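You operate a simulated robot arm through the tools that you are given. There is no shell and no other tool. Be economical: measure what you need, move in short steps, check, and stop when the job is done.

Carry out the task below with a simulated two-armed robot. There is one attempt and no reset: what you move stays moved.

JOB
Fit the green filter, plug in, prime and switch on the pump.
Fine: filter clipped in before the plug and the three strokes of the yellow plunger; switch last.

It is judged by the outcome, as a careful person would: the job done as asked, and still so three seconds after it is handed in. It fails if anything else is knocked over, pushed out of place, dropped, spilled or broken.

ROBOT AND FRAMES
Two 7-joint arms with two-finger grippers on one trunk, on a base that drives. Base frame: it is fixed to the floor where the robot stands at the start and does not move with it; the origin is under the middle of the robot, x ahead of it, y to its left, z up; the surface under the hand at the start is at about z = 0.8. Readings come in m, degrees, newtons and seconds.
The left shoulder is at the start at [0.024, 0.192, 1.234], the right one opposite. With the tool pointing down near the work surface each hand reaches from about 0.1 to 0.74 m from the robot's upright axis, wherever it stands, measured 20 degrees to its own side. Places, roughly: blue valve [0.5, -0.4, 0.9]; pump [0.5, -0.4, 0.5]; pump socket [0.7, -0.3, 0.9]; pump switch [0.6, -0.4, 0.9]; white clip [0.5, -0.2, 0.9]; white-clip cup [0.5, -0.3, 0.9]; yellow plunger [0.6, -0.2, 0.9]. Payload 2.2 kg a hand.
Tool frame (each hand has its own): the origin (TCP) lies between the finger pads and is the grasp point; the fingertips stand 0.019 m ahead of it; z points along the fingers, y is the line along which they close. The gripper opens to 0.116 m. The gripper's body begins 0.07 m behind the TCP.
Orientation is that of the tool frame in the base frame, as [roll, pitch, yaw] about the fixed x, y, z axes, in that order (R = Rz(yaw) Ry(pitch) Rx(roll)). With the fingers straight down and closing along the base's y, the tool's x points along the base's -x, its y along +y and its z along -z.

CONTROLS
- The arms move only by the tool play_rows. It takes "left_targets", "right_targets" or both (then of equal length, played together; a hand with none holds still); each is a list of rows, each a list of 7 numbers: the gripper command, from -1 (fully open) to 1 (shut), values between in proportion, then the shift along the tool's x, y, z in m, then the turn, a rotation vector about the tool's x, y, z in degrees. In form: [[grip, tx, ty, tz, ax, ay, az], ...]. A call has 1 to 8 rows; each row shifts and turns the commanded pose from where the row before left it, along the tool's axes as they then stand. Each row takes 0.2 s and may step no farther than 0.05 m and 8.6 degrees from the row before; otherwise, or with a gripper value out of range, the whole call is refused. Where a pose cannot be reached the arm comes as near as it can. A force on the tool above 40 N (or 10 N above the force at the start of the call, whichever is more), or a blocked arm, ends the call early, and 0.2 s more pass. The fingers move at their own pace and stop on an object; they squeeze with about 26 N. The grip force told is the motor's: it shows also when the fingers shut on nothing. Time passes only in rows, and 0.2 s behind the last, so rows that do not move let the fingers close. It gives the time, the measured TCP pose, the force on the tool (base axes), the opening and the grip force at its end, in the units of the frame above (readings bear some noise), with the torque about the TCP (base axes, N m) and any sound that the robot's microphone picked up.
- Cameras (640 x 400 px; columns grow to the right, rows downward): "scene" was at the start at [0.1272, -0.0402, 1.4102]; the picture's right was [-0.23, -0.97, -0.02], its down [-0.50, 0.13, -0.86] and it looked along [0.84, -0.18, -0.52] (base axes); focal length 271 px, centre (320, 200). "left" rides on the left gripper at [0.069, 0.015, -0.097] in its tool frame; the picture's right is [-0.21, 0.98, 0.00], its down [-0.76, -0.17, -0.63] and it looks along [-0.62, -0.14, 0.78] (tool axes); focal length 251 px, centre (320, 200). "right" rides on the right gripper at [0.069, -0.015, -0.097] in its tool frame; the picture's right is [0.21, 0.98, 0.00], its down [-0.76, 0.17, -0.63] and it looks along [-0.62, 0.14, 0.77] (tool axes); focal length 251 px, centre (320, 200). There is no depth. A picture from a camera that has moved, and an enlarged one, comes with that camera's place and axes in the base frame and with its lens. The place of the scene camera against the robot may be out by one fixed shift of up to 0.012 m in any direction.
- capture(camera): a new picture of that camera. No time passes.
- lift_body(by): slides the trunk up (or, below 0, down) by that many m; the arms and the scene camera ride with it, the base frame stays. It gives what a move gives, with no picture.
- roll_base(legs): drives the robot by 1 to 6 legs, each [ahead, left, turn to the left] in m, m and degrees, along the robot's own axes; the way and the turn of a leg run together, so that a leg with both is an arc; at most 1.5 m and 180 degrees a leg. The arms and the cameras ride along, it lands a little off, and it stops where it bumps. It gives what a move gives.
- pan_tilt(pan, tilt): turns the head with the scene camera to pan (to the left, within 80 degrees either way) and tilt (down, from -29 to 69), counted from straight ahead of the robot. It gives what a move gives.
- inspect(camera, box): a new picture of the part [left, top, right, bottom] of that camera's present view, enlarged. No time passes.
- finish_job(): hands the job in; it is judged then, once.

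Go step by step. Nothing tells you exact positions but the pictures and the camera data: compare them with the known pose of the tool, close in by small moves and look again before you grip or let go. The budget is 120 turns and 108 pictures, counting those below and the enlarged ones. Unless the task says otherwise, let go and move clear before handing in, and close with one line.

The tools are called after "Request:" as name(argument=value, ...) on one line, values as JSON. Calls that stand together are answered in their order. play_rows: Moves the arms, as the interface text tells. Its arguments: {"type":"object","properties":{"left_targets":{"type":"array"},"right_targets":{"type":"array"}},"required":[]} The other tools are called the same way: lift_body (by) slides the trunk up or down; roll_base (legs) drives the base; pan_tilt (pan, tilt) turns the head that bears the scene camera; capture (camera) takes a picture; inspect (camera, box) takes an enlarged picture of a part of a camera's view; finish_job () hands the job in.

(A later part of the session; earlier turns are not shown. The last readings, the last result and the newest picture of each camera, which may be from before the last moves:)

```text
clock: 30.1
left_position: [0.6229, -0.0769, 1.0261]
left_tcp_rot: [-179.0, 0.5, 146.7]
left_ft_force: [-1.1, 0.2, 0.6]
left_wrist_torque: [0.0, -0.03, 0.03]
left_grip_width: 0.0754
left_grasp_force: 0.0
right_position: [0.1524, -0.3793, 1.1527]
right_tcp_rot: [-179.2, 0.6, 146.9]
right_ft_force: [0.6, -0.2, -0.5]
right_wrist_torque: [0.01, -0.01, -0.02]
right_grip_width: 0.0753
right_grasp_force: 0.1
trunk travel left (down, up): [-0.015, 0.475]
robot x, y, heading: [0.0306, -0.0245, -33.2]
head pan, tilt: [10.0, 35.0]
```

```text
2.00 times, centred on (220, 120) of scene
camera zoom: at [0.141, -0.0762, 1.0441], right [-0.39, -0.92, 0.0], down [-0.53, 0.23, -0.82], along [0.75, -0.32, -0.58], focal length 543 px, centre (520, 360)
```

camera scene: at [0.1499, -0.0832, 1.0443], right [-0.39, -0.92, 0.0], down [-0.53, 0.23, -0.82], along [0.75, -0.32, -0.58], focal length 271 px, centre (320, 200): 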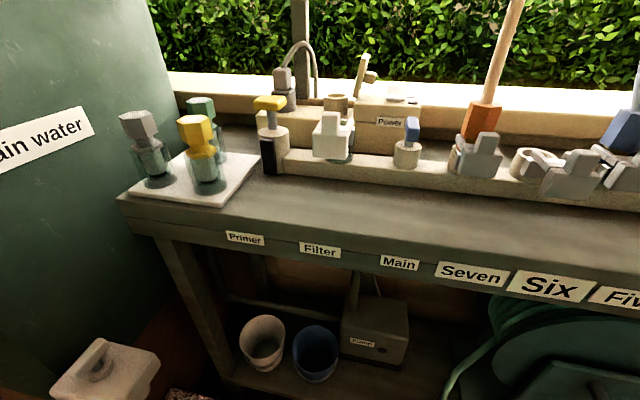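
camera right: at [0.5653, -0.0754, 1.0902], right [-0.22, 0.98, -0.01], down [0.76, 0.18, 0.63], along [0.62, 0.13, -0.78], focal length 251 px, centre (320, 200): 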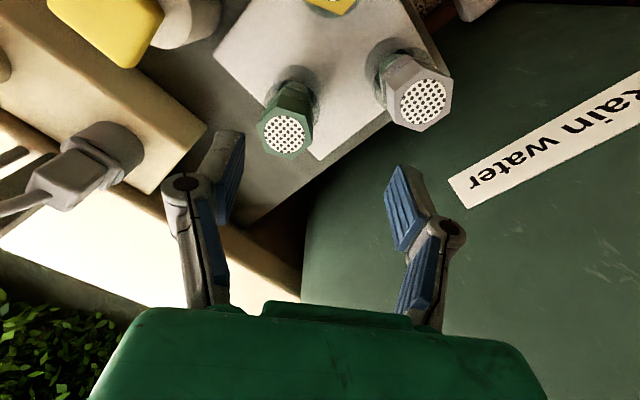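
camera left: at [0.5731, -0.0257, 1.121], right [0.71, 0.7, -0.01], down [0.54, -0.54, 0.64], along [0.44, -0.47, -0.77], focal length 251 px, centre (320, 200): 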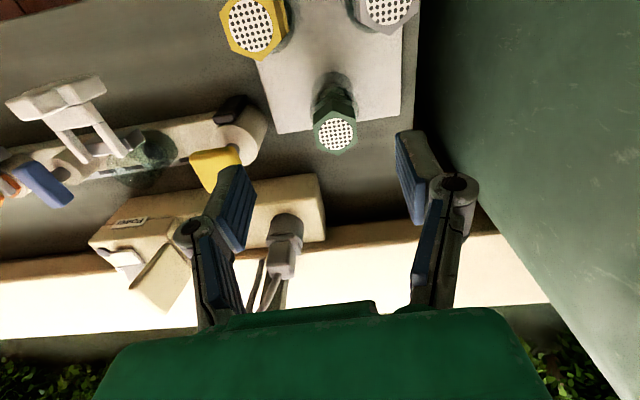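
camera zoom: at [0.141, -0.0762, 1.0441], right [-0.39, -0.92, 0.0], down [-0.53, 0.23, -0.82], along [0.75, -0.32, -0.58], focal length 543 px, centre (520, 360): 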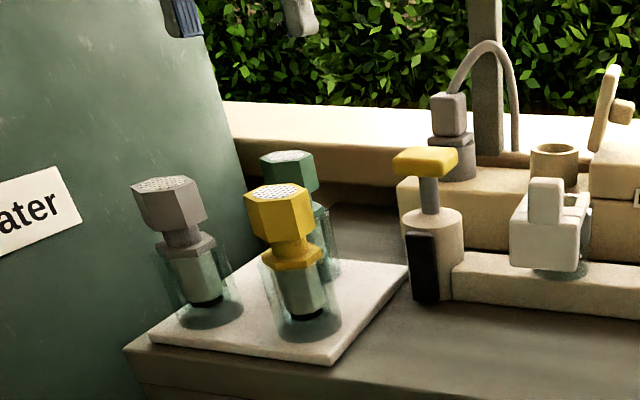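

The green head is about 2 cm further ahead with its top near z = 0.92. I shift and descend to just above it, then check.

Request:
play_rows(left_targets=[[-0.3, -0.022, 0.004, 0, 0, 0, 0], [-0.3, 0, 0, 0.03, 0, 0, 0], [-0.3, 0, 0, 0.034, 0, 0, 0], [-0.3, 0, 0, 0, 0, 0, 0], [-0.3, 0, 0, 0, 0, 0, 0]])

Request:
capture(camera="left")

Request:
inspect(camera="scene", box=[100, 20, 340, 220])

```text
clock: 31.2
left_position: [0.6413, -0.0855, 0.9631]
left_tcp_rot: [-179.0, 0.5, 146.8]
left_ft_force: [0.6, 0.4, 0.9]
left_wrist_torque: [-0.01, 0.0, -0.01]
left_grip_width: 0.0755
left_grasp_force: 0.1
right_position: [0.1521, -0.3801, 1.153]
right_tcp_rot: [-179.1, 0.5, 146.8]
right_ft_force: [-0.7, 0.8, -0.2]
right_wrist_torque: [0.04, 0.01, 0.0]
right_grip_width: 0.0752
right_grasp_force: 0.1
trunk travel left (down, up): [-0.015, 0.475]
robot x, y, heading: [0.0348, -0.0292, -33.0]
head pan, tilt: [10.0, 35.0]
```

```text
82 pictures are left
camera left: at [0.5908, -0.0347, 1.0591], right [0.71, 0.7, -0.01], down [0.54, -0.54, 0.64], along [0.44, -0.47, -0.77], focal length 251 px, centre (320, 200)
```

left: 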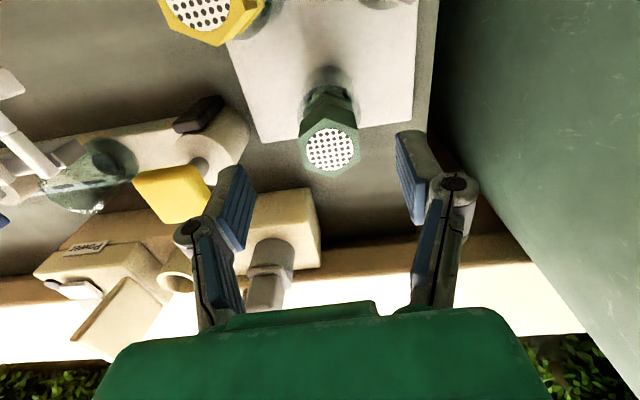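

```text
2.00 times, centred on (220, 120) of scene
camera zoom: at [0.1414, -0.0762, 1.0441], right [-0.39, -0.92, 0.0], down [-0.53, 0.23, -0.82], along [0.75, -0.32, -0.58], focal length 543 px, centre (520, 360)
```

zoom: 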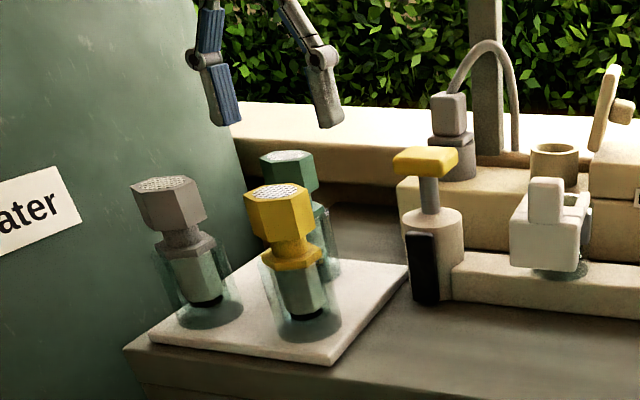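

Alignment is good to a few millimetres. I descend over the head and close the fingers.

Request:
play_rows(left_targets=[[-0.3, -0.004, 0.002, 0.02, 0, 0, 0], [-0.3, 0, 0, 0.02, 0, 0, 0], [-0.3, 0, 0, 0.011, 0, 0, 0], [-0.3, 0, 0, 0, 0, 0, 0]])

Request:
capture(camera="left")

Request:
inspect(camera="scene", box=[140, 50, 300, 190])

```text
clock: 32.2
left_position: [0.6454, -0.0879, 0.9118]
left_tcp_rot: [-179.1, 0.4, 146.8]
left_ft_force: [-0.3, 0.0, 0.2]
left_wrist_torque: [0.03, -0.03, 0.01]
left_grip_width: 0.0752
left_grasp_force: 0.1
right_position: [0.1505, -0.3797, 1.1529]
right_tcp_rot: [-179.1, 0.8, 146.9]
right_ft_force: [-0.1, -0.4, 0.6]
right_wrist_torque: [-0.01, -0.04, -0.01]
right_grip_width: 0.0752
right_grasp_force: 0.1
trunk travel left (down, up): [-0.015, 0.475]
robot x, y, heading: [0.0311, -0.0234, -32.9]
head pan, tilt: [10.0, 35.0]
```

```text
80 pictures are left
camera left: at [0.5959, -0.0354, 1.0074], right [0.71, 0.7, -0.01], down [0.54, -0.54, 0.64], along [0.44, -0.47, -0.77], focal length 251 px, centre (320, 200)
```

left: 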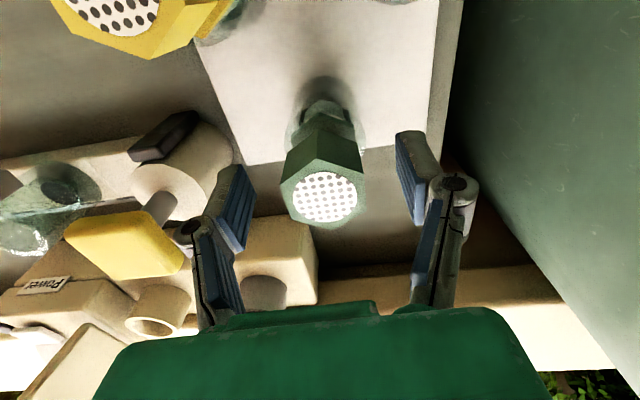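

```text
2.86 times, centred on (220, 120) of scene
camera zoom: at [0.1412, -0.0761, 1.0441], right [-0.39, -0.92, 0.0], down [-0.53, 0.23, -0.82], along [0.75, -0.32, -0.58], focal length 775 px, centre (606, 429)
```

zoom: 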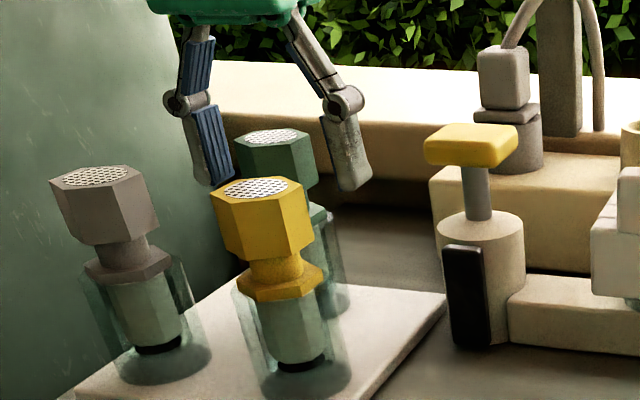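

The fingers straddle the head with flats facing the pads. I close and wait.

Request:
play_rows(left_targets=[[1, 0, 0, 0, 0, 0, 0], [1, 0, 0, 0, 0, 0, 0], [1, 0, 0, 0, 0, 0, 0]])

Request:
play_rows(left_targets=[[1, 0, 0, -0.02, 0, 0, 0], [1, 0, 0, -0.02, 0, 0, 0], [1, 0, 0, 0, 0, 0, 0]])

Request:
inspect(camera="scene", box=[140, 20, 340, 190])

Request:
capture(camera="left")

```text
clock: 33.0
left_position: [0.6459, -0.0881, 0.9124]
left_tcp_rot: [-178.9, 0.5, 146.7]
left_ft_force: [-0.5, -0.2, -0.1]
left_wrist_torque: [0.02, 0.01, 0.0]
left_grip_width: 0.0378
left_grasp_force: 25.7
right_position: [0.1508, -0.3793, 1.1542]
right_tcp_rot: [-179.0, 0.6, 146.9]
right_ft_force: [0.2, 0.6, 0.1]
right_wrist_torque: [-0.02, 0.01, -0.01]
right_grip_width: 0.0754
right_grasp_force: 0.2
trunk travel left (down, up): [-0.015, 0.475]
robot x, y, heading: [0.0272, -0.0216, -33.3]
head pan, tilt: [10.0, 35.0]
```

```text
clock: 33.9
left_position: [0.6473, -0.0897, 0.9524]
left_tcp_rot: [-179.0, 0.5, 146.8]
left_ft_force: [0.1, -0.4, -0.6]
left_wrist_torque: [-0.01, 0.0, 0.0]
left_grip_width: 0.0375
left_grasp_force: 26.2
right_position: [0.151, -0.3793, 1.1519]
right_tcp_rot: [-179.0, 0.7, 146.9]
right_ft_force: [0.5, 0.3, 0.0]
right_wrist_torque: [0.0, -0.03, -0.02]
right_grip_width: 0.0753
right_grasp_force: 0.1
trunk travel left (down, up): [-0.015, 0.475]
robot x, y, heading: [0.0262, -0.0227, -32.7]
head pan, tilt: [10.0, 35.0]
```

```text
2.35 times, centred on (240, 105) of scene
camera zoom: at [0.1414, -0.0761, 1.0441], right [-0.39, -0.92, 0.0], down [-0.53, 0.23, -0.82], along [0.75, -0.32, -0.58], focal length 639 px, centre (508, 424)
```

zoom: 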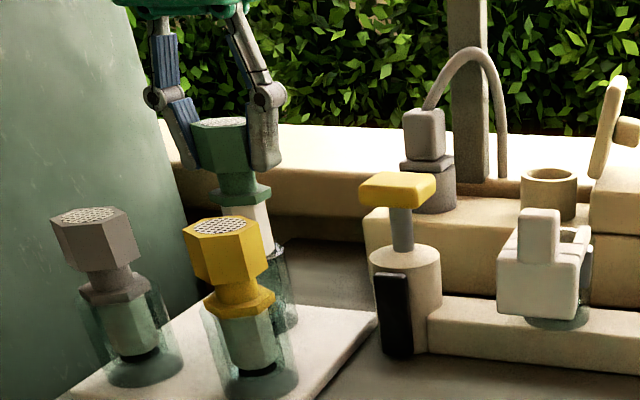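

```text
77 pictures are left
camera left: at [0.5959, -0.0368, 1.0468], right [0.71, 0.7, -0.01], down [0.54, -0.54, 0.64], along [0.44, -0.47, -0.77], focal length 251 px, centre (320, 200)
```

left: 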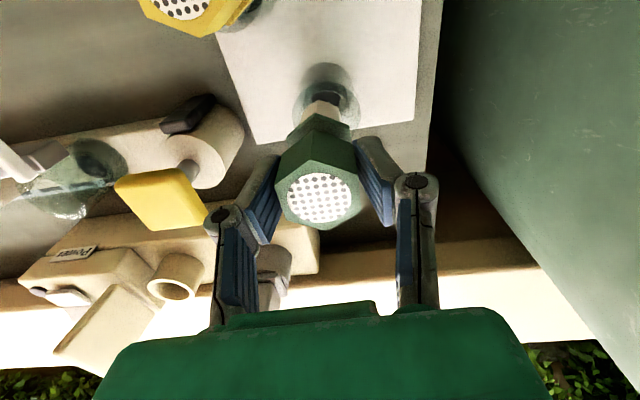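

The filter is lifting out cleanly. I raise it above the plunger's handle height and carry it sideways along the bench toward the cup.

Request:
play_rows(left_targets=[[1, 0, 0, -0.035, 0, 0, 0], [1, 0, 0, -0.035, 0, 0, 0], [1, 0, 0, -0.035, 0, 0, 0], [1, 0, 0, 0, 0, 0, 0]])

Request:
play_rows(left_targets=[[1, 0, -0.04, 0, 0, 0, 0], [1, 0, -0.04, 0, 0, 0, 0], [1, 0, -0.04, 0, 0, 0, 0], [1, 0, -0.04, 0, 0, 0, 0], [1, 0, -0.03, 0, 0, 0, 0], [1, 0, 0, 0, 0, 0, 0], [1, 0, 0, 0, 0, 0, 0]])

Request:
capture(camera="left")

Request:
capture(camera="scene")

```text
clock: 34.9
left_position: [0.6484, -0.0893, 1.0578]
left_tcp_rot: [-179.0, 0.4, 146.9]
left_ft_force: [0.0, 0.6, -0.2]
left_wrist_torque: [-0.01, -0.01, 0.0]
left_grip_width: 0.0376
left_grasp_force: 25.6
right_position: [0.1507, -0.3793, 1.1521]
right_tcp_rot: [-179.2, 0.6, 147.0]
right_ft_force: [-0.4, -0.1, -0.1]
right_wrist_torque: [-0.02, 0.04, -0.03]
right_grip_width: 0.0756
right_grasp_force: 0.0
trunk travel left (down, up): [-0.015, 0.475]
robot x, y, heading: [0.0312, -0.0256, -32.8]
head pan, tilt: [10.0, 35.0]
```

```text
clock: 36.5
left_position: [0.5433, -0.2483, 1.0584]
left_tcp_rot: [-179.0, 0.5, 146.8]
left_ft_force: [-0.9, 0.5, -1.5]
left_wrist_torque: [0.0, -0.02, 0.03]
left_grip_width: 0.0375
left_grasp_force: 26.4
right_position: [0.1522, -0.3798, 1.1532]
right_tcp_rot: [-179.0, 0.7, 146.9]
right_ft_force: [0.5, -0.5, 0.2]
right_wrist_torque: [-0.01, -0.01, -0.01]
right_grip_width: 0.0755
right_grasp_force: 0.2
trunk travel left (down, up): [-0.015, 0.475]
robot x, y, heading: [0.0335, -0.0217, -33.2]
head pan, tilt: [10.0, 35.0]
```

```text
76 pictures are left
camera left: at [0.4936, -0.1964, 1.1536], right [0.71, 0.7, -0.02], down [0.54, -0.54, 0.64], along [0.44, -0.47, -0.77], focal length 251 px, centre (320, 200)
```

left: 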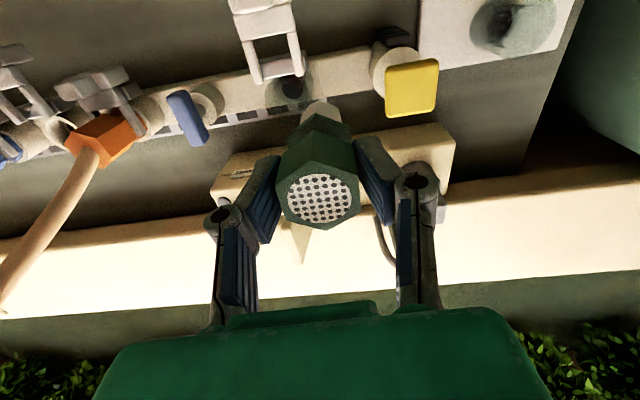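

```text
75 pictures are left
camera scene: at [0.1408, -0.0771, 1.0441], right [-0.39, -0.92, 0.0], down [-0.53, 0.23, -0.82], along [0.75, -0.32, -0.58], focal length 271 px, centre (320, 200)
```

scene: 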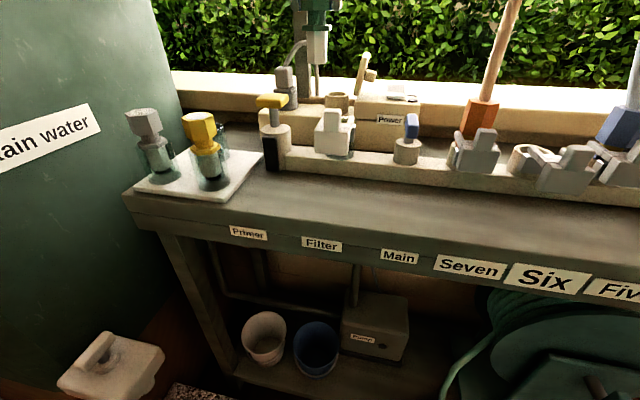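

I zoom into the cup from both cameras to align the filter.

Request:
inspect(camera="left", box=[210, 20, 410, 160])

Request:
inspect(camera="scene", box=[240, 0, 440, 170])

```text
2.86 times, centred on (310, 90) of left
camera zoom: at [0.4936, -0.1964, 1.1536], right [0.71, 0.7, -0.02], down [0.54, -0.54, 0.64], along [0.44, -0.47, -0.77], focal length 718 px, centre (349, 514)
```

zoom: 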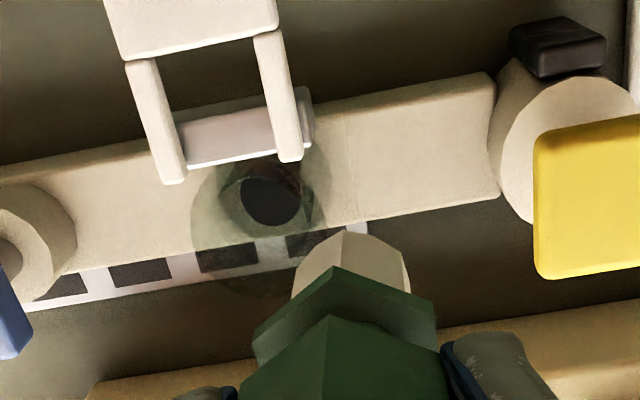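

```text
2.35 times, centred on (340, 85) of scene
camera zoom: at [0.1408, -0.0771, 1.0441], right [-0.39, -0.92, 0.0], down [-0.53, 0.23, -0.82], along [0.75, -0.32, -0.58], focal length 639 px, centre (273, 471)
```

zoom: 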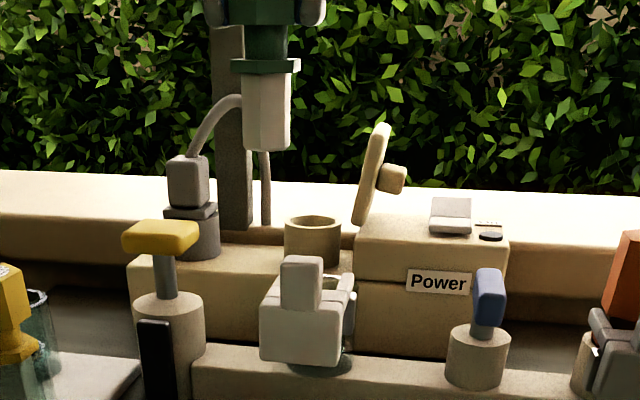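

The cup is at about (0.530, -0.289), roughly 1.4 cm ahead and 4 cm to the right. I shift and descend to just above the rim, then look.

Request:
play_rows(left_targets=[[1, -0.014, -0.041, 0, 0, 0, 0], [1, 0, 0, 0.035, 0, 0, 0], [1, 0, 0, 0.035, 0, 0, 0], [1, 0, 0, 0, 0, 0, 0], [1, 0, 0, 0, 0, 0, 0]])

Request:
inspect(camera="left", box=[210, 20, 410, 160])

Request:
inspect(camera="scene", box=[270, 50, 430, 170])

```text
clock: 37.6
left_position: [0.5272, -0.2852, 0.9841]
left_tcp_rot: [-179.0, 0.6, 146.8]
left_ft_force: [0.1, 0.0, -1.5]
left_wrist_torque: [0.01, 0.0, 0.0]
left_grip_width: 0.0374
left_grasp_force: 25.5
left hand out of reach, approached as far as the arm can: row 1
right_position: [0.1516, -0.3803, 1.1513]
right_tcp_rot: [-179.1, 0.6, 147.0]
right_ft_force: [0.7, 0.6, -0.1]
right_wrist_torque: [0.0, -0.04, -0.01]
right_grip_width: 0.0753
right_grasp_force: 0.0
trunk travel left (down, up): [-0.015, 0.475]
robot x, y, heading: [0.0297, -0.0275, -32.9]
head pan, tilt: [10.0, 35.0]
```

```text
2.86 times, centred on (310, 90) of left
camera zoom: at [0.4772, -0.2341, 1.0794], right [0.71, 0.7, -0.01], down [0.54, -0.54, 0.64], along [0.44, -0.47, -0.77], focal length 718 px, centre (349, 514)
```

zoom: 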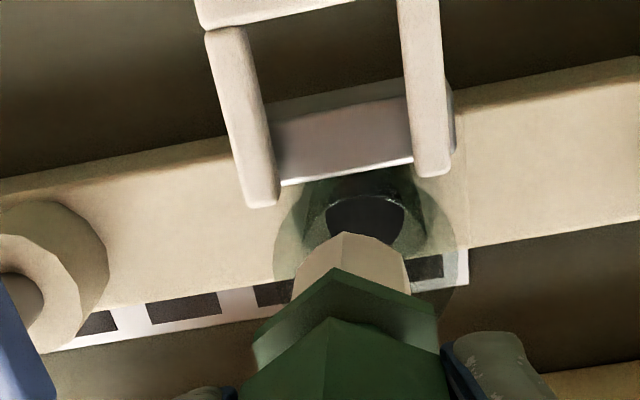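

```text
3.33 times, centred on (350, 110) of scene
camera zoom: at [0.1411, -0.0773, 1.044], right [-0.39, -0.92, 0.0], down [-0.53, 0.23, -0.82], along [0.75, -0.32, -0.58], focal length 905 px, centre (220, 500)
```

zoom: 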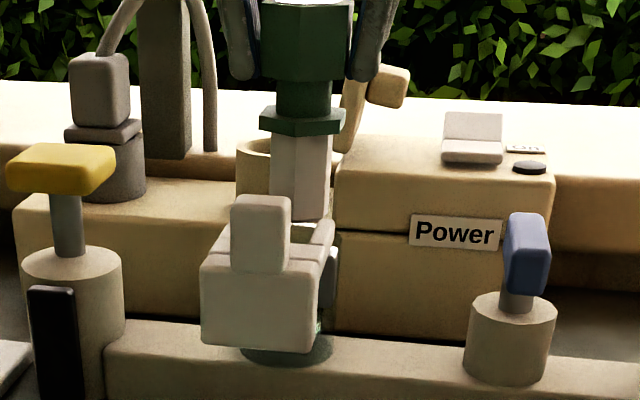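

Filter and cup are aligned to about 3 mm. I nudge and lower it partway into the cup, watching force.

Request:
play_rows(left_targets=[[1, -0.003, 0.001, 0.01, 0, 0, 0], [1, 0, 0, 0.01, 0, 0, 0], [1, 0, 0, 0.01, 0, 0, 0], [1, 0, 0, 0, 0, 0, 0]])

Request:
inspect(camera="left", box=[210, 20, 410, 160])

Request:
inspect(camera="scene", box=[270, 50, 430, 170])

```text
clock: 38.6
left_position: [0.5291, -0.2852, 0.9548]
left_tcp_rot: [-179.0, 0.6, 146.7]
left_ft_force: [-0.1, 0.7, 0.1]
left_wrist_torque: [-0.02, -0.02, -0.01]
left_grip_width: 0.0376
left_grasp_force: 25.6
right_position: [0.1511, -0.3801, 1.1527]
right_tcp_rot: [-179.2, 0.6, 146.9]
right_ft_force: [0.0, 0.0, -0.2]
right_wrist_torque: [0.02, -0.02, 0.01]
right_grip_width: 0.0755
right_grasp_force: 0.0
trunk travel left (down, up): [-0.015, 0.475]
robot x, y, heading: [0.0287, -0.0234, -32.8]
head pan, tilt: [10.0, 35.0]
```

```text
2.86 times, centred on (310, 90) of left
camera zoom: at [0.4792, -0.2327, 1.0509], right [0.71, 0.7, -0.01], down [0.54, -0.54, 0.64], along [0.44, -0.47, -0.77], focal length 718 px, centre (349, 514)
```

zoom: 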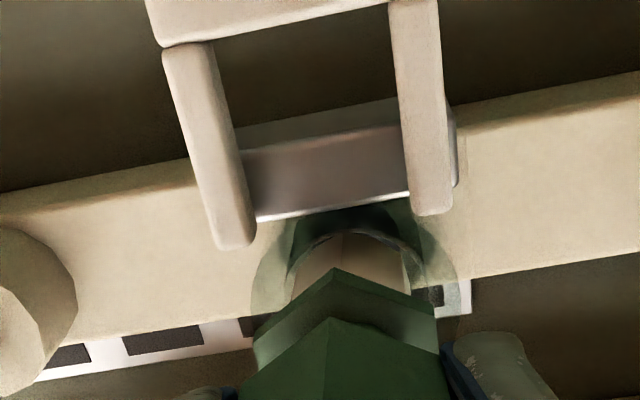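

```text
3.33 times, centred on (350, 110) of scene
camera zoom: at [0.1408, -0.077, 1.0441], right [-0.39, -0.92, 0.0], down [-0.53, 0.23, -0.82], along [0.75, -0.32, -0.58], focal length 905 px, centre (220, 500)
```

zoom: 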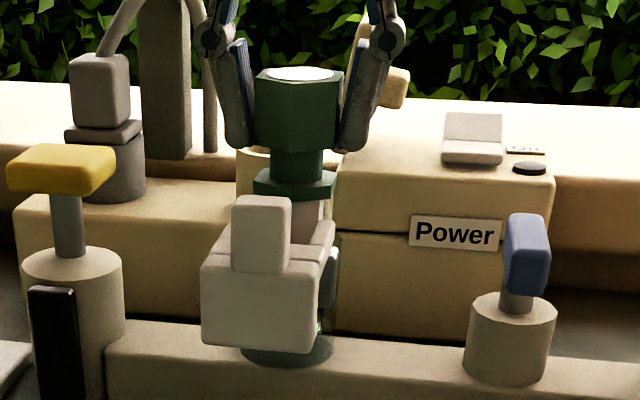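

The cartridge is entering the cup's ring, centred. I continue down gently.

Request:
play_rows(left_targets=[[1, 0, 0, 0.01, 0, 0, 0], [1, 0, 0, 0.01, 0, 0, 0], [1, 0, 0, 0.006, 0, 0, 0], [1, 0, 0, 0, 0, 0, 0]])

Request:
inspect(camera="left", box=[210, 20, 410, 160])

Request:
inspect(camera="scene", box=[270, 50, 430, 170])

```text
clock: 39.6
left_position: [0.5279, -0.2848, 0.9315]
left_tcp_rot: [-179.0, 0.8, 147.0]
left_ft_force: [3.4, -1.8, 19.4]
left_wrist_torque: [0.07, 0.1, 0.05]
left_grip_width: 0.0378
left_grasp_force: 26.2
right_position: [0.15, -0.3792, 1.1535]
right_tcp_rot: [-179.2, 0.6, 146.9]
right_ft_force: [-0.3, -0.3, -0.4]
right_wrist_torque: [0.02, 0.01, -0.03]
right_grip_width: 0.0756
right_grasp_force: 0.1
trunk travel left (down, up): [-0.015, 0.475]
robot x, y, heading: [0.0287, -0.0244, -33.1]
head pan, tilt: [10.0, 35.0]
```

```text
2.86 times, centred on (310, 90) of left
camera zoom: at [0.4766, -0.2314, 1.027], right [0.71, 0.7, -0.01], down [0.54, -0.54, 0.65], along [0.44, -0.47, -0.76], focal length 718 px, centre (349, 514)
```

zoom: 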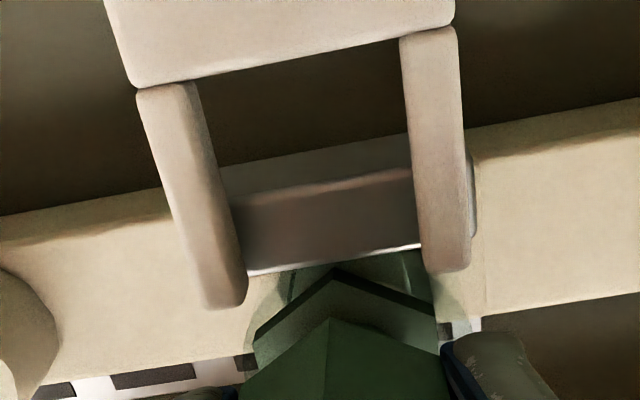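

```text
3.33 times, centred on (350, 110) of scene
camera zoom: at [0.1397, -0.0761, 1.0446], right [-0.39, -0.92, 0.0], down [-0.53, 0.23, -0.82], along [0.75, -0.32, -0.57], focal length 905 px, centre (220, 500)
```

zoom: 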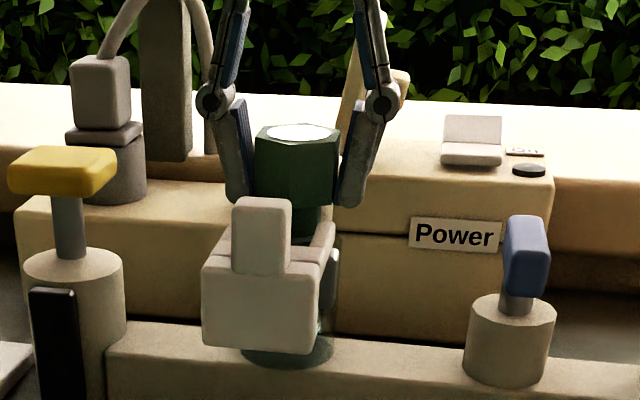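

I met about 19 N of resistance near the expected seat depth. I press 2 mm more to tell a hard stop from seal friction.

Request:
play_rows(left_targets=[[1, 0, 0, 0.002, 0, 0, 0], [1, 0, 0, 0, 0, 0, 0]])

Request:
inspect(camera="scene", box=[300, 80, 380, 150])

```text
clock: 40.2
left_position: [0.5263, -0.284, 0.9252]
left_tcp_rot: [-179.1, 0.4, 146.9]
left_ft_force: [-0.6, -1.6, 6.0]
left_wrist_torque: [-0.04, 0.04, -0.02]
left_grip_width: 0.036
left_grasp_force: 26.0
right_position: [0.1505, -0.3805, 1.1531]
right_tcp_rot: [-179.2, 0.6, 146.9]
right_ft_force: [-0.3, 0.1, -1.2]
right_wrist_torque: [0.05, -0.03, 0.01]
right_grip_width: 0.0752
right_grasp_force: 0.0
trunk travel left (down, up): [-0.015, 0.475]
robot x, y, heading: [0.0329, -0.0242, -32.9]
head pan, tilt: [10.0, 35.0]
```

```text
5.71 times, centred on (340, 115) of scene
camera zoom: at [0.1401, -0.0765, 1.0442], right [-0.39, -0.92, 0.0], down [-0.53, 0.23, -0.82], along [0.75, -0.32, -0.58], focal length 1551 px, centre (206, 686)
```

zoom: 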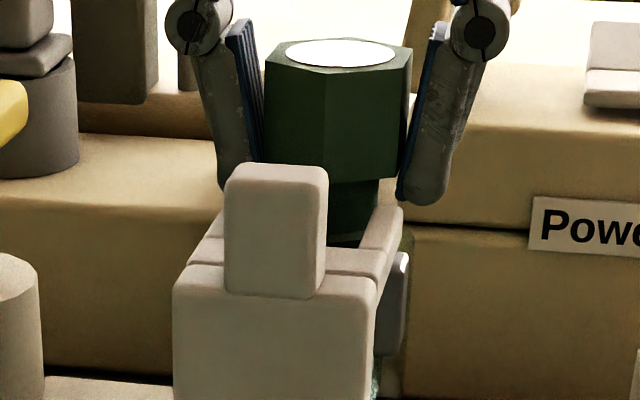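

The filter did not move and the fingers slid down about 5 mm along the head, so it is at a hard stop. I open, rise and look at how it sits.

Request:
play_rows(left_targets=[[-0.3, 0, 0, 0, 0, 0, 0], [-0.3, 0, 0, 0, 0, 0, 0], [-0.3, 0, 0, -0.03, 0, 0, 0], [-0.3, 0, 0, -0.03, 0, 0, 0], [-0.3, 0, 0, -0.03, 0, 0, 0], [-0.3, 0.03, 0, 0, 0, 0, 0], [-0.3, 0.03, 0, 0, 0, 0, 0], [-0.3, 0, 0, 0, 0, 0, 0]])

Request:
capture(camera="left")

Request:
inspect(camera="scene", box=[300, 80, 380, 150])

```text
clock: 42.0
left_position: [0.4785, -0.2499, 1.0149]
left_tcp_rot: [-179.0, 0.6, 146.8]
left_ft_force: [-0.1, -0.5, -0.2]
left_wrist_torque: [0.0, 0.01, 0.01]
left_grip_width: 0.0752
left_grasp_force: 0.2
right_position: [0.1519, -0.3801, 1.1529]
right_tcp_rot: [-179.1, 0.6, 147.0]
right_ft_force: [-0.2, -0.8, -0.4]
right_wrist_torque: [0.02, 0.02, 0.01]
right_grip_width: 0.0755
right_grasp_force: 0.2
trunk travel left (down, up): [-0.015, 0.475]
robot x, y, heading: [0.0291, -0.0248, -33.2]
head pan, tilt: [10.0, 35.0]
```

```text
65 pictures are left
camera left: at [0.4278, -0.1971, 1.1113], right [0.71, 0.7, -0.02], down [0.54, -0.54, 0.64], along [0.44, -0.47, -0.77], focal length 251 px, centre (320, 200)
```

left: 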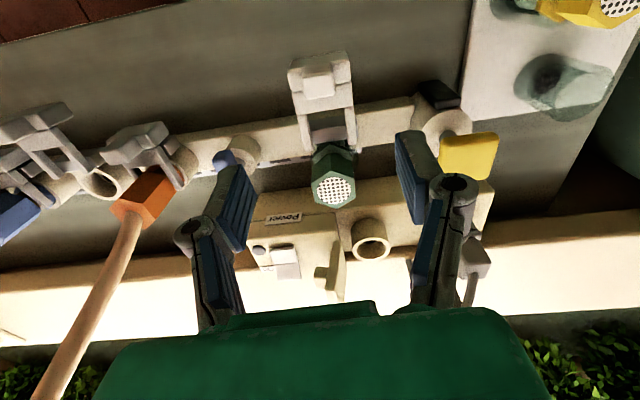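

```text
5.71 times, centred on (340, 115) of scene
camera zoom: at [0.1408, -0.0768, 1.0441], right [-0.39, -0.92, 0.0], down [-0.53, 0.23, -0.82], along [0.75, -0.32, -0.58], focal length 1551 px, centre (206, 686)
```

zoom: 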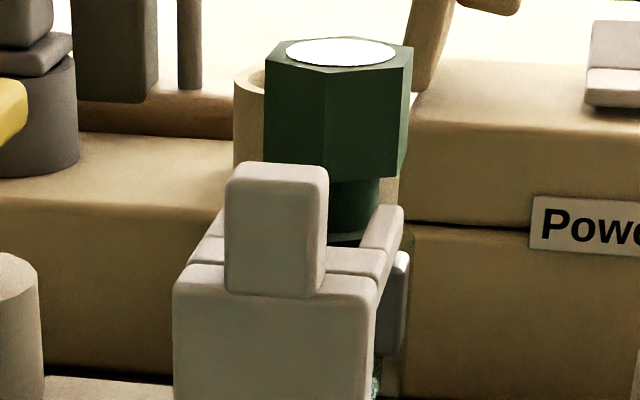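

The filter stands upright in the cup. I zoom into the orange hose's closed clip and the white clip to plan the push.

Request:
inspect(camera="left", box=[60, 90, 210, 210])

Request:
inspect(camera="left", box=[260, 40, 390, 220])

Request:
inspect(camera="scene", box=[430, 70, 570, 200])

```text
3.33 times, centred on (135, 150) of left
camera zoom: at [0.4278, -0.1971, 1.1113], right [0.71, 0.7, -0.02], down [0.54, -0.54, 0.64], along [0.44, -0.47, -0.77], focal length 838 px, centre (937, 367)
```

zoom: 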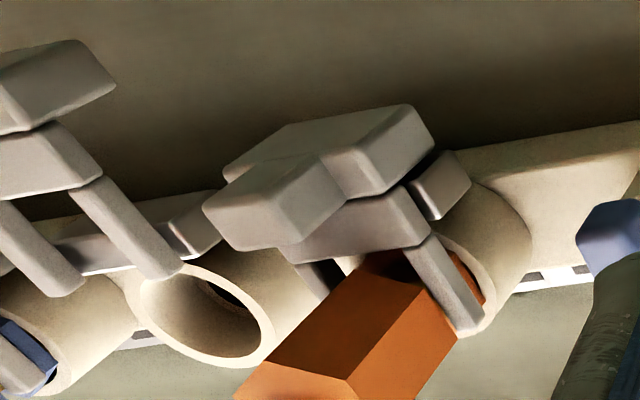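

```text
2.22 times, centred on (325, 130) of left
camera zoom: at [0.4278, -0.1971, 1.1113], right [0.71, 0.7, -0.02], down [0.54, -0.54, 0.64], along [0.44, -0.47, -0.77], focal length 559 px, centre (309, 356)
```

zoom: 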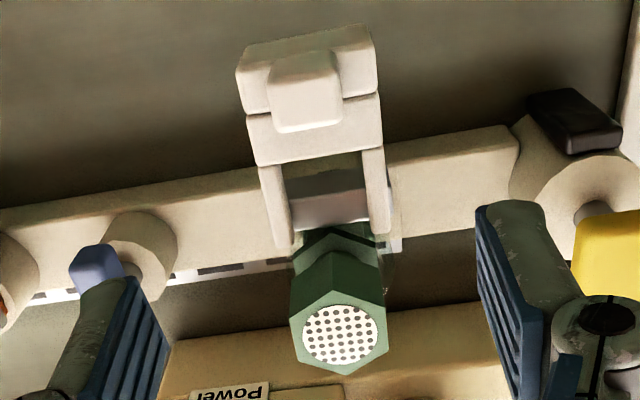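

```text
3.08 times, centred on (500, 135) of scene
camera zoom: at [0.1408, -0.0768, 1.0441], right [-0.39, -0.92, 0.0], down [-0.53, 0.23, -0.82], along [0.75, -0.32, -0.58], focal length 835 px, centre (-234, 400)
```

zoom: 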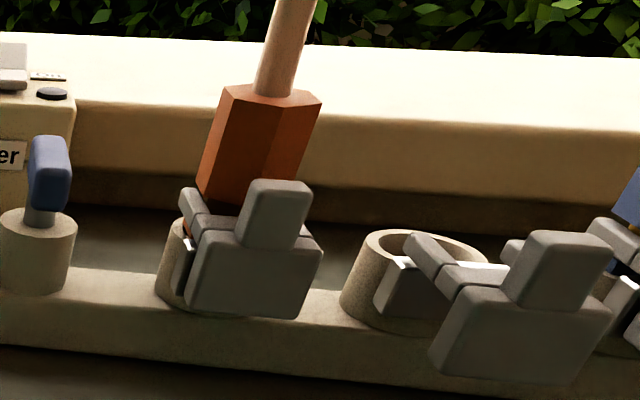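

The clip slides: I'll put the closed fingertips on the robot side of its front block and push toward the filter. First I go back, close and descend in front of it.

Request:
play_rows(left_targets=[[1, 0.03, 0, 0, 0, 0, 0], [1, 0.028, -0.001, 0, 0, 0, 0], [1, 0, 0, 0.04, 0, 0, 0], [1, 0, 0, 0.04, 0, 0, 0], [1, 0, 0, 0.035, 0, 0, 0], [1, 0, 0, 0, 0, 0, 0], [1, 0, 0, 0, 0, 0, 0]])

Request:
capture(camera="left")

Request:
inspect(camera="scene", box=[250, 30, 430, 180])

```text
clock: 43.6
left_position: [0.4272, -0.2203, 0.8999]
left_tcp_rot: [-178.9, 0.5, 146.8]
left_ft_force: [1.0, -0.2, 0.0]
left_wrist_torque: [-0.02, 0.01, 0.0]
left_grip_width: 0.0
left_grasp_force: 25.7
right_position: [0.1515, -0.3798, 1.1535]
right_tcp_rot: [-179.1, 0.6, 146.9]
right_ft_force: [-0.5, 0.3, 0.0]
right_wrist_torque: [-0.01, 0.02, -0.03]
right_grip_width: 0.0753
right_grasp_force: 0.1
trunk travel left (down, up): [-0.015, 0.475]
robot x, y, heading: [0.0279, -0.0239, -33.2]
head pan, tilt: [10.0, 35.0]
```

```text
60 pictures are left
camera left: at [0.3765, -0.1675, 0.996], right [0.71, 0.7, -0.01], down [0.54, -0.54, 0.64], along [0.44, -0.47, -0.77], focal length 251 px, centre (320, 200)
```

left: 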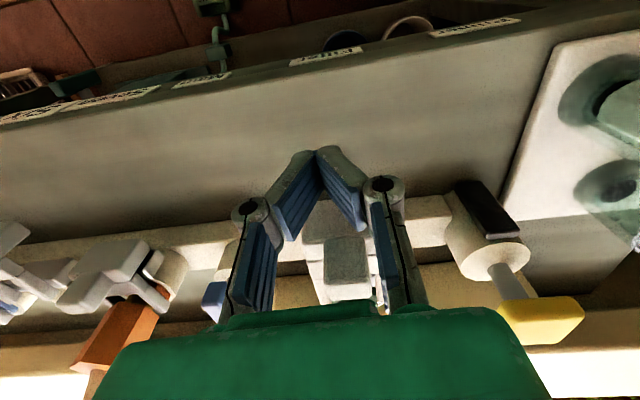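

```text
2.67 times, centred on (340, 105) of scene
camera zoom: at [0.1405, -0.0766, 1.0442], right [-0.39, -0.92, 0.0], down [-0.53, 0.23, -0.82], along [0.75, -0.32, -0.58], focal length 724 px, centre (267, 453)
```

zoom: 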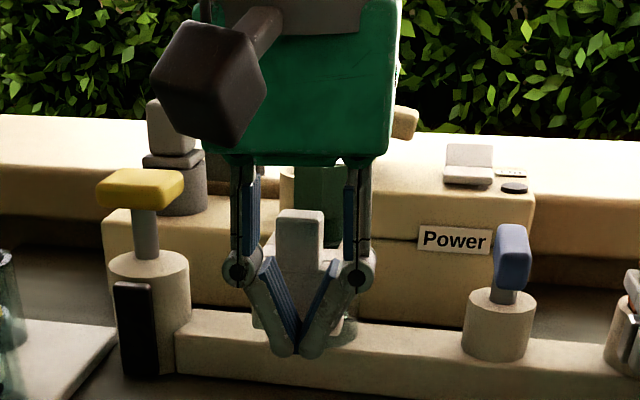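

The tips are in front of the block at a good height. I push forward in small steps toward the filter.

Request:
play_rows(left_targets=[[1, -0.01, 0, 0, 0, 0, 0], [1, -0.01, 0, 0, 0, 0, 0], [1, -0.01, 0, 0, 0, 0, 0], [1, -0.007, 0, 0, 0, 0, 0], [1, 0, 0, 0, 0, 0, 0]])

Request:
inspect(camera="scene", box=[250, 30, 430, 180])

Request:
inspect(camera="left", box=[180, 100, 460, 320])

```text
clock: 44.9
left_position: [0.4594, -0.2401, 0.9012]
left_tcp_rot: [-179.0, 0.5, 146.8]
left_ft_force: [-0.1, 0.9, -0.1]
left_wrist_torque: [-0.01, 0.03, 0.0]
left_grip_width: 0.0002
left_grasp_force: 26.1
right_position: [0.1512, -0.3796, 1.1531]
right_tcp_rot: [-179.1, 0.6, 146.9]
right_ft_force: [0.0, 0.3, -0.2]
right_wrist_torque: [0.0, 0.01, -0.01]
right_grip_width: 0.0756
right_grasp_force: 0.1
trunk travel left (down, up): [-0.015, 0.475]
robot x, y, heading: [0.0332, -0.0212, -33.1]
head pan, tilt: [10.0, 35.0]
```

```text
2.67 times, centred on (340, 105) of scene
camera zoom: at [0.1405, -0.0766, 1.0442], right [-0.39, -0.92, 0.0], down [-0.53, 0.23, -0.82], along [0.75, -0.32, -0.58], focal length 724 px, centre (267, 453)
```

zoom: 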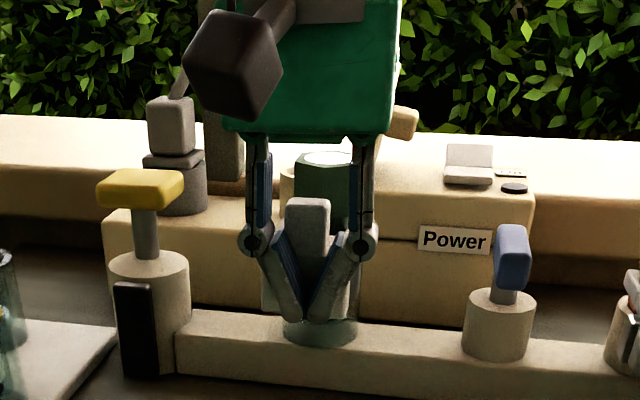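

```text
1.82 times, centred on (320, 210) of left
camera zoom: at [0.4088, -0.1874, 0.9964], right [0.71, 0.7, -0.01], down [0.54, -0.54, 0.64], along [0.44, -0.47, -0.77], focal length 457 px, centre (320, 182)
```

zoom: 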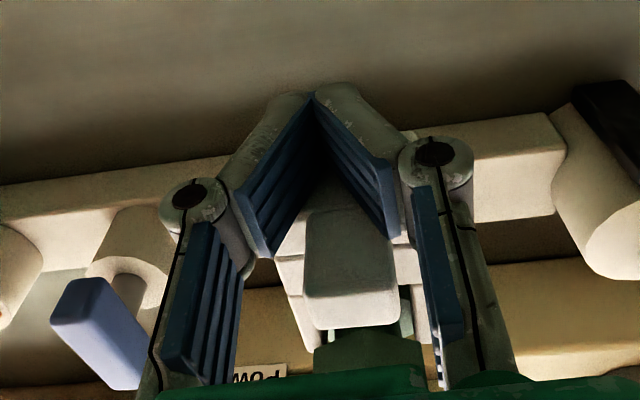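

The clip seems to be moving with little force. I keep pushing until it clicks or stops.

Request:
play_rows(left_targets=[[1, -0.007, 0, 0, 0, 0, 0], [1, -0.007, 0, 0, 0, 0, 0], [1, -0.006, 0, 0, 0, 0, 0], [1, 0, 0, 0, 0, 0, 0]])

Request:
inspect(camera="scene", box=[250, 30, 430, 180])

```text
clock: 45.9
left_position: [0.4721, -0.2482, 0.9019]
left_tcp_rot: [-179.1, 0.2, 146.8]
left_ft_force: [-17.8, 18.3, -2.0]
left_wrist_torque: [-0.02, 0.05, -0.23]
left_grip_width: 0.0
left_grasp_force: 26.1
right_position: [0.1493, -0.3784, 1.1539]
right_tcp_rot: [-179.1, 0.8, 146.9]
right_ft_force: [-0.3, 0.2, 0.0]
right_wrist_torque: [-0.01, 0.05, 0.02]
right_grip_width: 0.0754
right_grasp_force: 0.1
trunk travel left (down, up): [-0.015, 0.475]
robot x, y, heading: [0.0287, -0.0225, -33.5]
head pan, tilt: [10.0, 35.0]
```

```text
2.67 times, centred on (340, 105) of scene
camera zoom: at [0.1384, -0.0737, 1.0445], right [-0.39, -0.92, 0.0], down [-0.53, 0.23, -0.82], along [0.75, -0.32, -0.57], focal length 724 px, centre (267, 453)
```

zoom: 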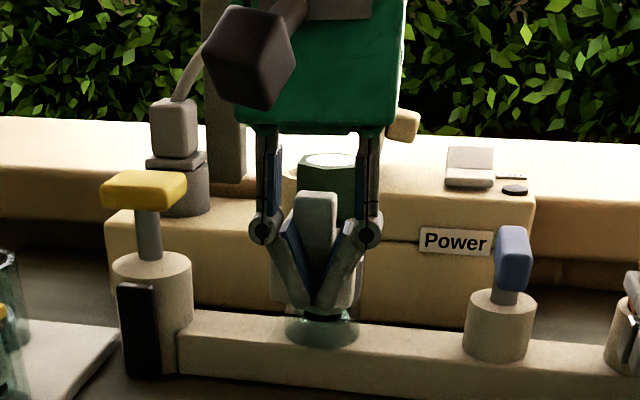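

It stopped with about 25 N. I back off and rise to see whether the fork is fully home.

Request:
play_rows(left_targets=[[1, 0.02, 0, 0, 0, 0, 0], [1, 0.02, 0, 0, 0, 0, 0], [1, 0, 0, -0.04, 0, 0, 0], [1, 0, 0, -0.04, 0, 0, 0], [1, 0, 0, -0.04, 0, 0, 0], [1, 0, 0, 0, 0, 0, 0]])

Request:
capture(camera="left")

Request:
inspect(camera="scene", box=[300, 80, 380, 150])

```text
clock: 47.2
left_position: [0.4415, -0.2299, 1.0223]
left_tcp_rot: [-179.0, 0.6, 146.9]
left_ft_force: [0.0, -0.1, -1.1]
left_wrist_torque: [-0.02, 0.01, -0.02]
left_grip_width: 0.0
left_grasp_force: 25.5
right_position: [0.1512, -0.379, 1.1534]
right_tcp_rot: [-179.1, 0.6, 146.9]
right_ft_force: [0.8, -0.1, 0.2]
right_wrist_torque: [-0.01, 0.03, -0.01]
right_grip_width: 0.0755
right_grasp_force: 0.0
trunk travel left (down, up): [-0.015, 0.475]
robot x, y, heading: [0.0307, -0.0218, -33.0]
head pan, tilt: [10.0, 35.0]
```

```text
55 pictures are left
camera left: at [0.3922, -0.1776, 1.1176], right [0.71, 0.7, -0.01], down [0.54, -0.54, 0.64], along [0.44, -0.47, -0.77], focal length 251 px, centre (320, 200)
```

left: 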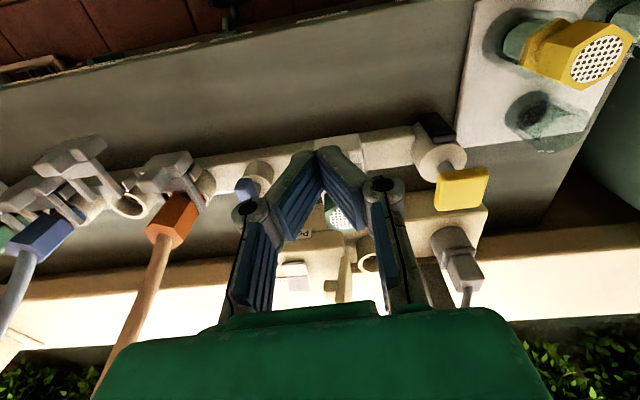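

```text
5.71 times, centred on (340, 115) of scene
camera zoom: at [0.1405, -0.0766, 1.0441], right [-0.39, -0.92, 0.0], down [-0.53, 0.23, -0.82], along [0.75, -0.32, -0.58], focal length 1551 px, centre (206, 686)
```

zoom: 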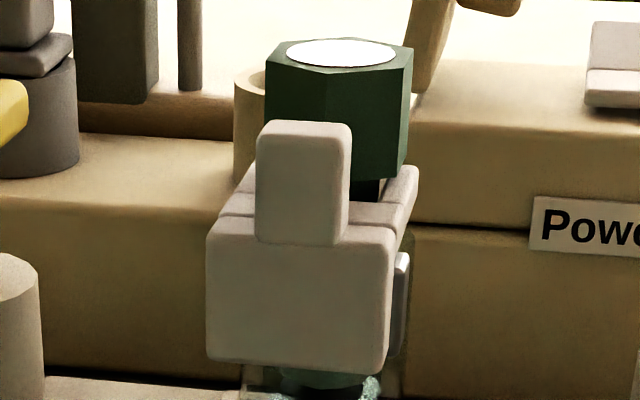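

The fork now straddles the filter's neck, like the closed clips. The plug is far back (about 0.70 m ahead of the robot), so I'll tilt the left hand forward for reach, heading toward the plug, and check the clip from the side on the way.

Request:
play_rows(left_targets=[[-0.3, 0, 0.035, 0, 0, 0, 0], [-0.3, 0, 0.035, 0, 0, 0, 0], [-0.3, -0.02, 0.035, 0, 0, 0, 0], [-0.3, -0.02, 0.035, 0, 0, 0, 0], [-0.3, -0.02, 0, 0, 0, -8.5, 0], [-0.3, -0.02, 0, 0, 0, -8.5, 0], [-0.3, -0.01, 0, 0, 0, -8.5, 0], [-0.3, 0, 0, 0, 0, 0, 0]])

Request:
capture(camera="left")

Request:
capture(camera="scene")

```text
clock: 49.0
left_position: [0.5957, -0.16, 1.0266]
left_tcp_rot: [-178.9, 26.1, 147.3]
left_ft_force: [0.5, 1.0, 0.1]
left_wrist_torque: [0.0, 0.02, 0.01]
left_grip_width: 0.0753
left_grasp_force: 0.0
right_position: [0.1521, -0.3804, 1.1534]
right_tcp_rot: [-179.1, 0.6, 146.9]
right_ft_force: [0.0, -0.6, -0.5]
right_wrist_torque: [-0.01, 0.01, -0.02]
right_grip_width: 0.0755
right_grasp_force: 0.0
trunk travel left (down, up): [-0.015, 0.475]
robot x, y, heading: [0.0259, -0.0236, -33.2]
head pan, tilt: [10.0, 35.0]
```

```text
53 pictures are left
camera left: at [0.5168, -0.0899, 1.083], right [0.7, 0.71, 0.08], down [0.25, -0.35, 0.9], along [0.67, -0.61, -0.42], focal length 251 px, centre (320, 200)
```

left: 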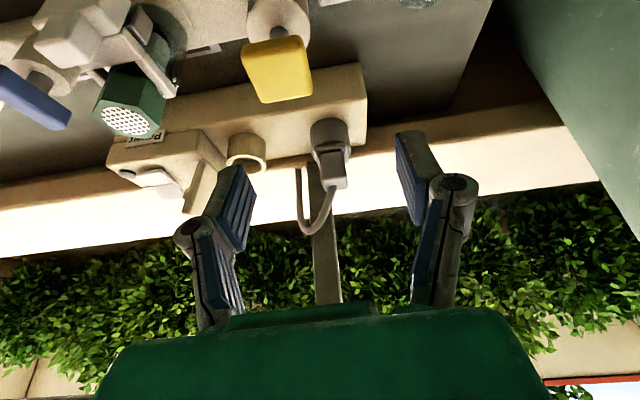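

```text
52 pictures are left
camera scene: at [0.1412, -0.0763, 1.0441], right [-0.39, -0.92, 0.0], down [-0.53, 0.23, -0.82], along [0.75, -0.32, -0.58], focal length 271 px, centre (320, 200)
```

scene: 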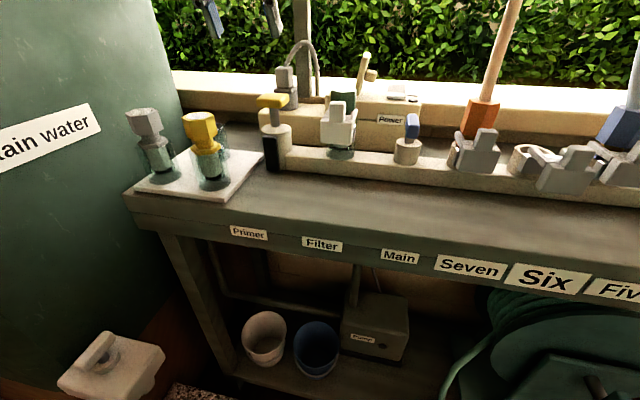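

Good, both the clip and the plug are visible from here. I zoom into each.

Request:
inspect(camera="left", box=[20, 0, 220, 150])

Request:
inspect(camera="left", box=[180, 80, 400, 250])

Request:
inspect(camera="scene", box=[250, 30, 430, 150])

```text
2.67 times, centred on (120, 75) of left
camera zoom: at [0.5168, -0.0899, 1.083], right [0.7, 0.71, 0.08], down [0.25, -0.35, 0.9], along [0.67, -0.61, -0.42], focal length 670 px, centre (853, 533)
```

zoom: 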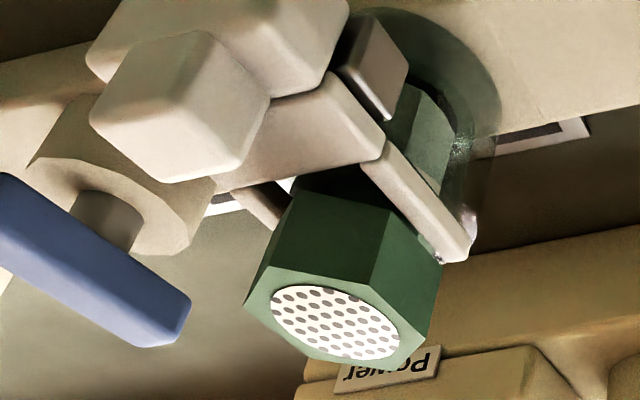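

```text
2.35 times, centred on (290, 165) of left
camera zoom: at [0.5168, -0.0899, 1.083], right [0.7, 0.71, 0.08], down [0.25, -0.35, 0.9], along [0.67, -0.61, -0.42], focal length 592 px, centre (391, 282)
```

zoom: 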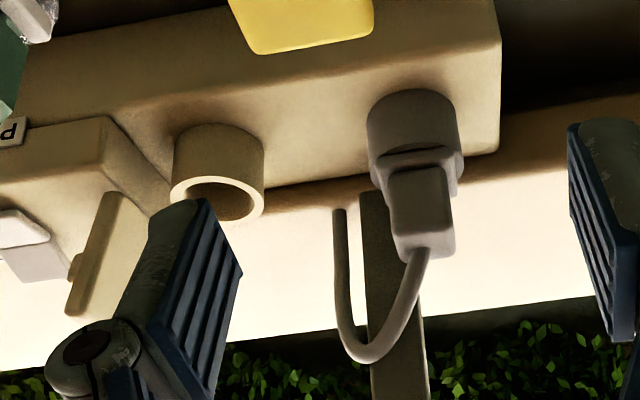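

```text
3.33 times, centred on (340, 90) of scene
camera zoom: at [0.1412, -0.0763, 1.0441], right [-0.39, -0.92, 0.0], down [-0.53, 0.23, -0.82], along [0.75, -0.32, -0.58], focal length 905 px, centre (253, 567)
```

zoom: 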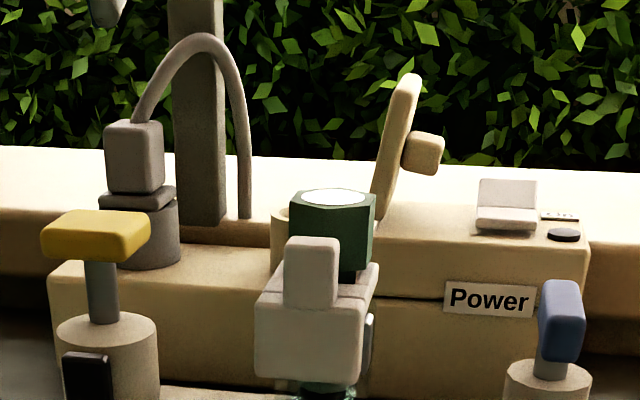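

The clip is closed past the cup. The plug's body is at about (0.713, -0.243, 0.930), with the cable looping behind to the right. I approach it with the tilted, open left hand.

Request:
play_rows(left_targets=[[-0.3, -0.0256, -0.002, 0.0236, 0, 0, 0], [-0.3, -0.0256, -0.002, 0.0236, 0, 0, 0], [-0.3, -0.0256, -0.002, 0.0236, 0, 0, 0], [-0.3, 0, 0, 0, 0, 0, 0], [-0.3, 0, 0, 0, 0, 0, 0]])

Request:
capture(camera="left")

Request:
inspect(camera="scene", box=[220, 10, 400, 150])

```text
clock: 50.2
left_position: [0.6757, -0.2188, 0.9961]
left_tcp_rot: [-178.9, 25.9, 147.3]
left_ft_force: [-0.2, -0.2, -0.1]
left_wrist_torque: [0.0, 0.09, 0.01]
left_grip_width: 0.0754
left_grasp_force: 0.1
right_position: [0.1509, -0.3808, 1.153]
right_tcp_rot: [-179.1, 0.6, 146.9]
right_ft_force: [0.2, 0.3, 0.0]
right_wrist_torque: [0.0, 0.04, -0.02]
right_grip_width: 0.0755
right_grasp_force: 0.1
trunk travel left (down, up): [-0.015, 0.475]
robot x, y, heading: [0.0323, -0.0247, -33.3]
head pan, tilt: [10.0, 35.0]
```

```text
48 pictures are left
camera left: at [0.5953, -0.1486, 1.0527], right [0.7, 0.71, 0.08], down [0.26, -0.35, 0.9], along [0.67, -0.61, -0.42], focal length 251 px, centre (320, 200)
```

left: 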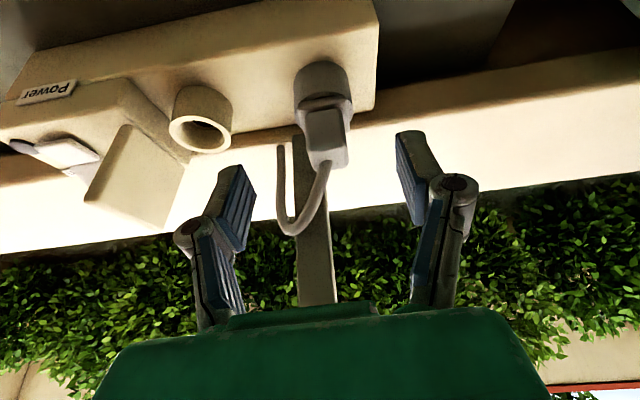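

```text
2.86 times, centred on (310, 80) of scene
camera zoom: at [0.1417, -0.0767, 1.044], right [-0.39, -0.92, 0.0], down [-0.53, 0.23, -0.82], along [0.75, -0.32, -0.58], focal length 775 px, centre (349, 543)
```

zoom: 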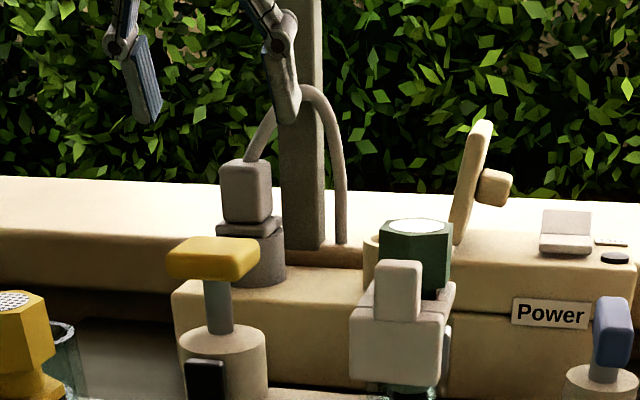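

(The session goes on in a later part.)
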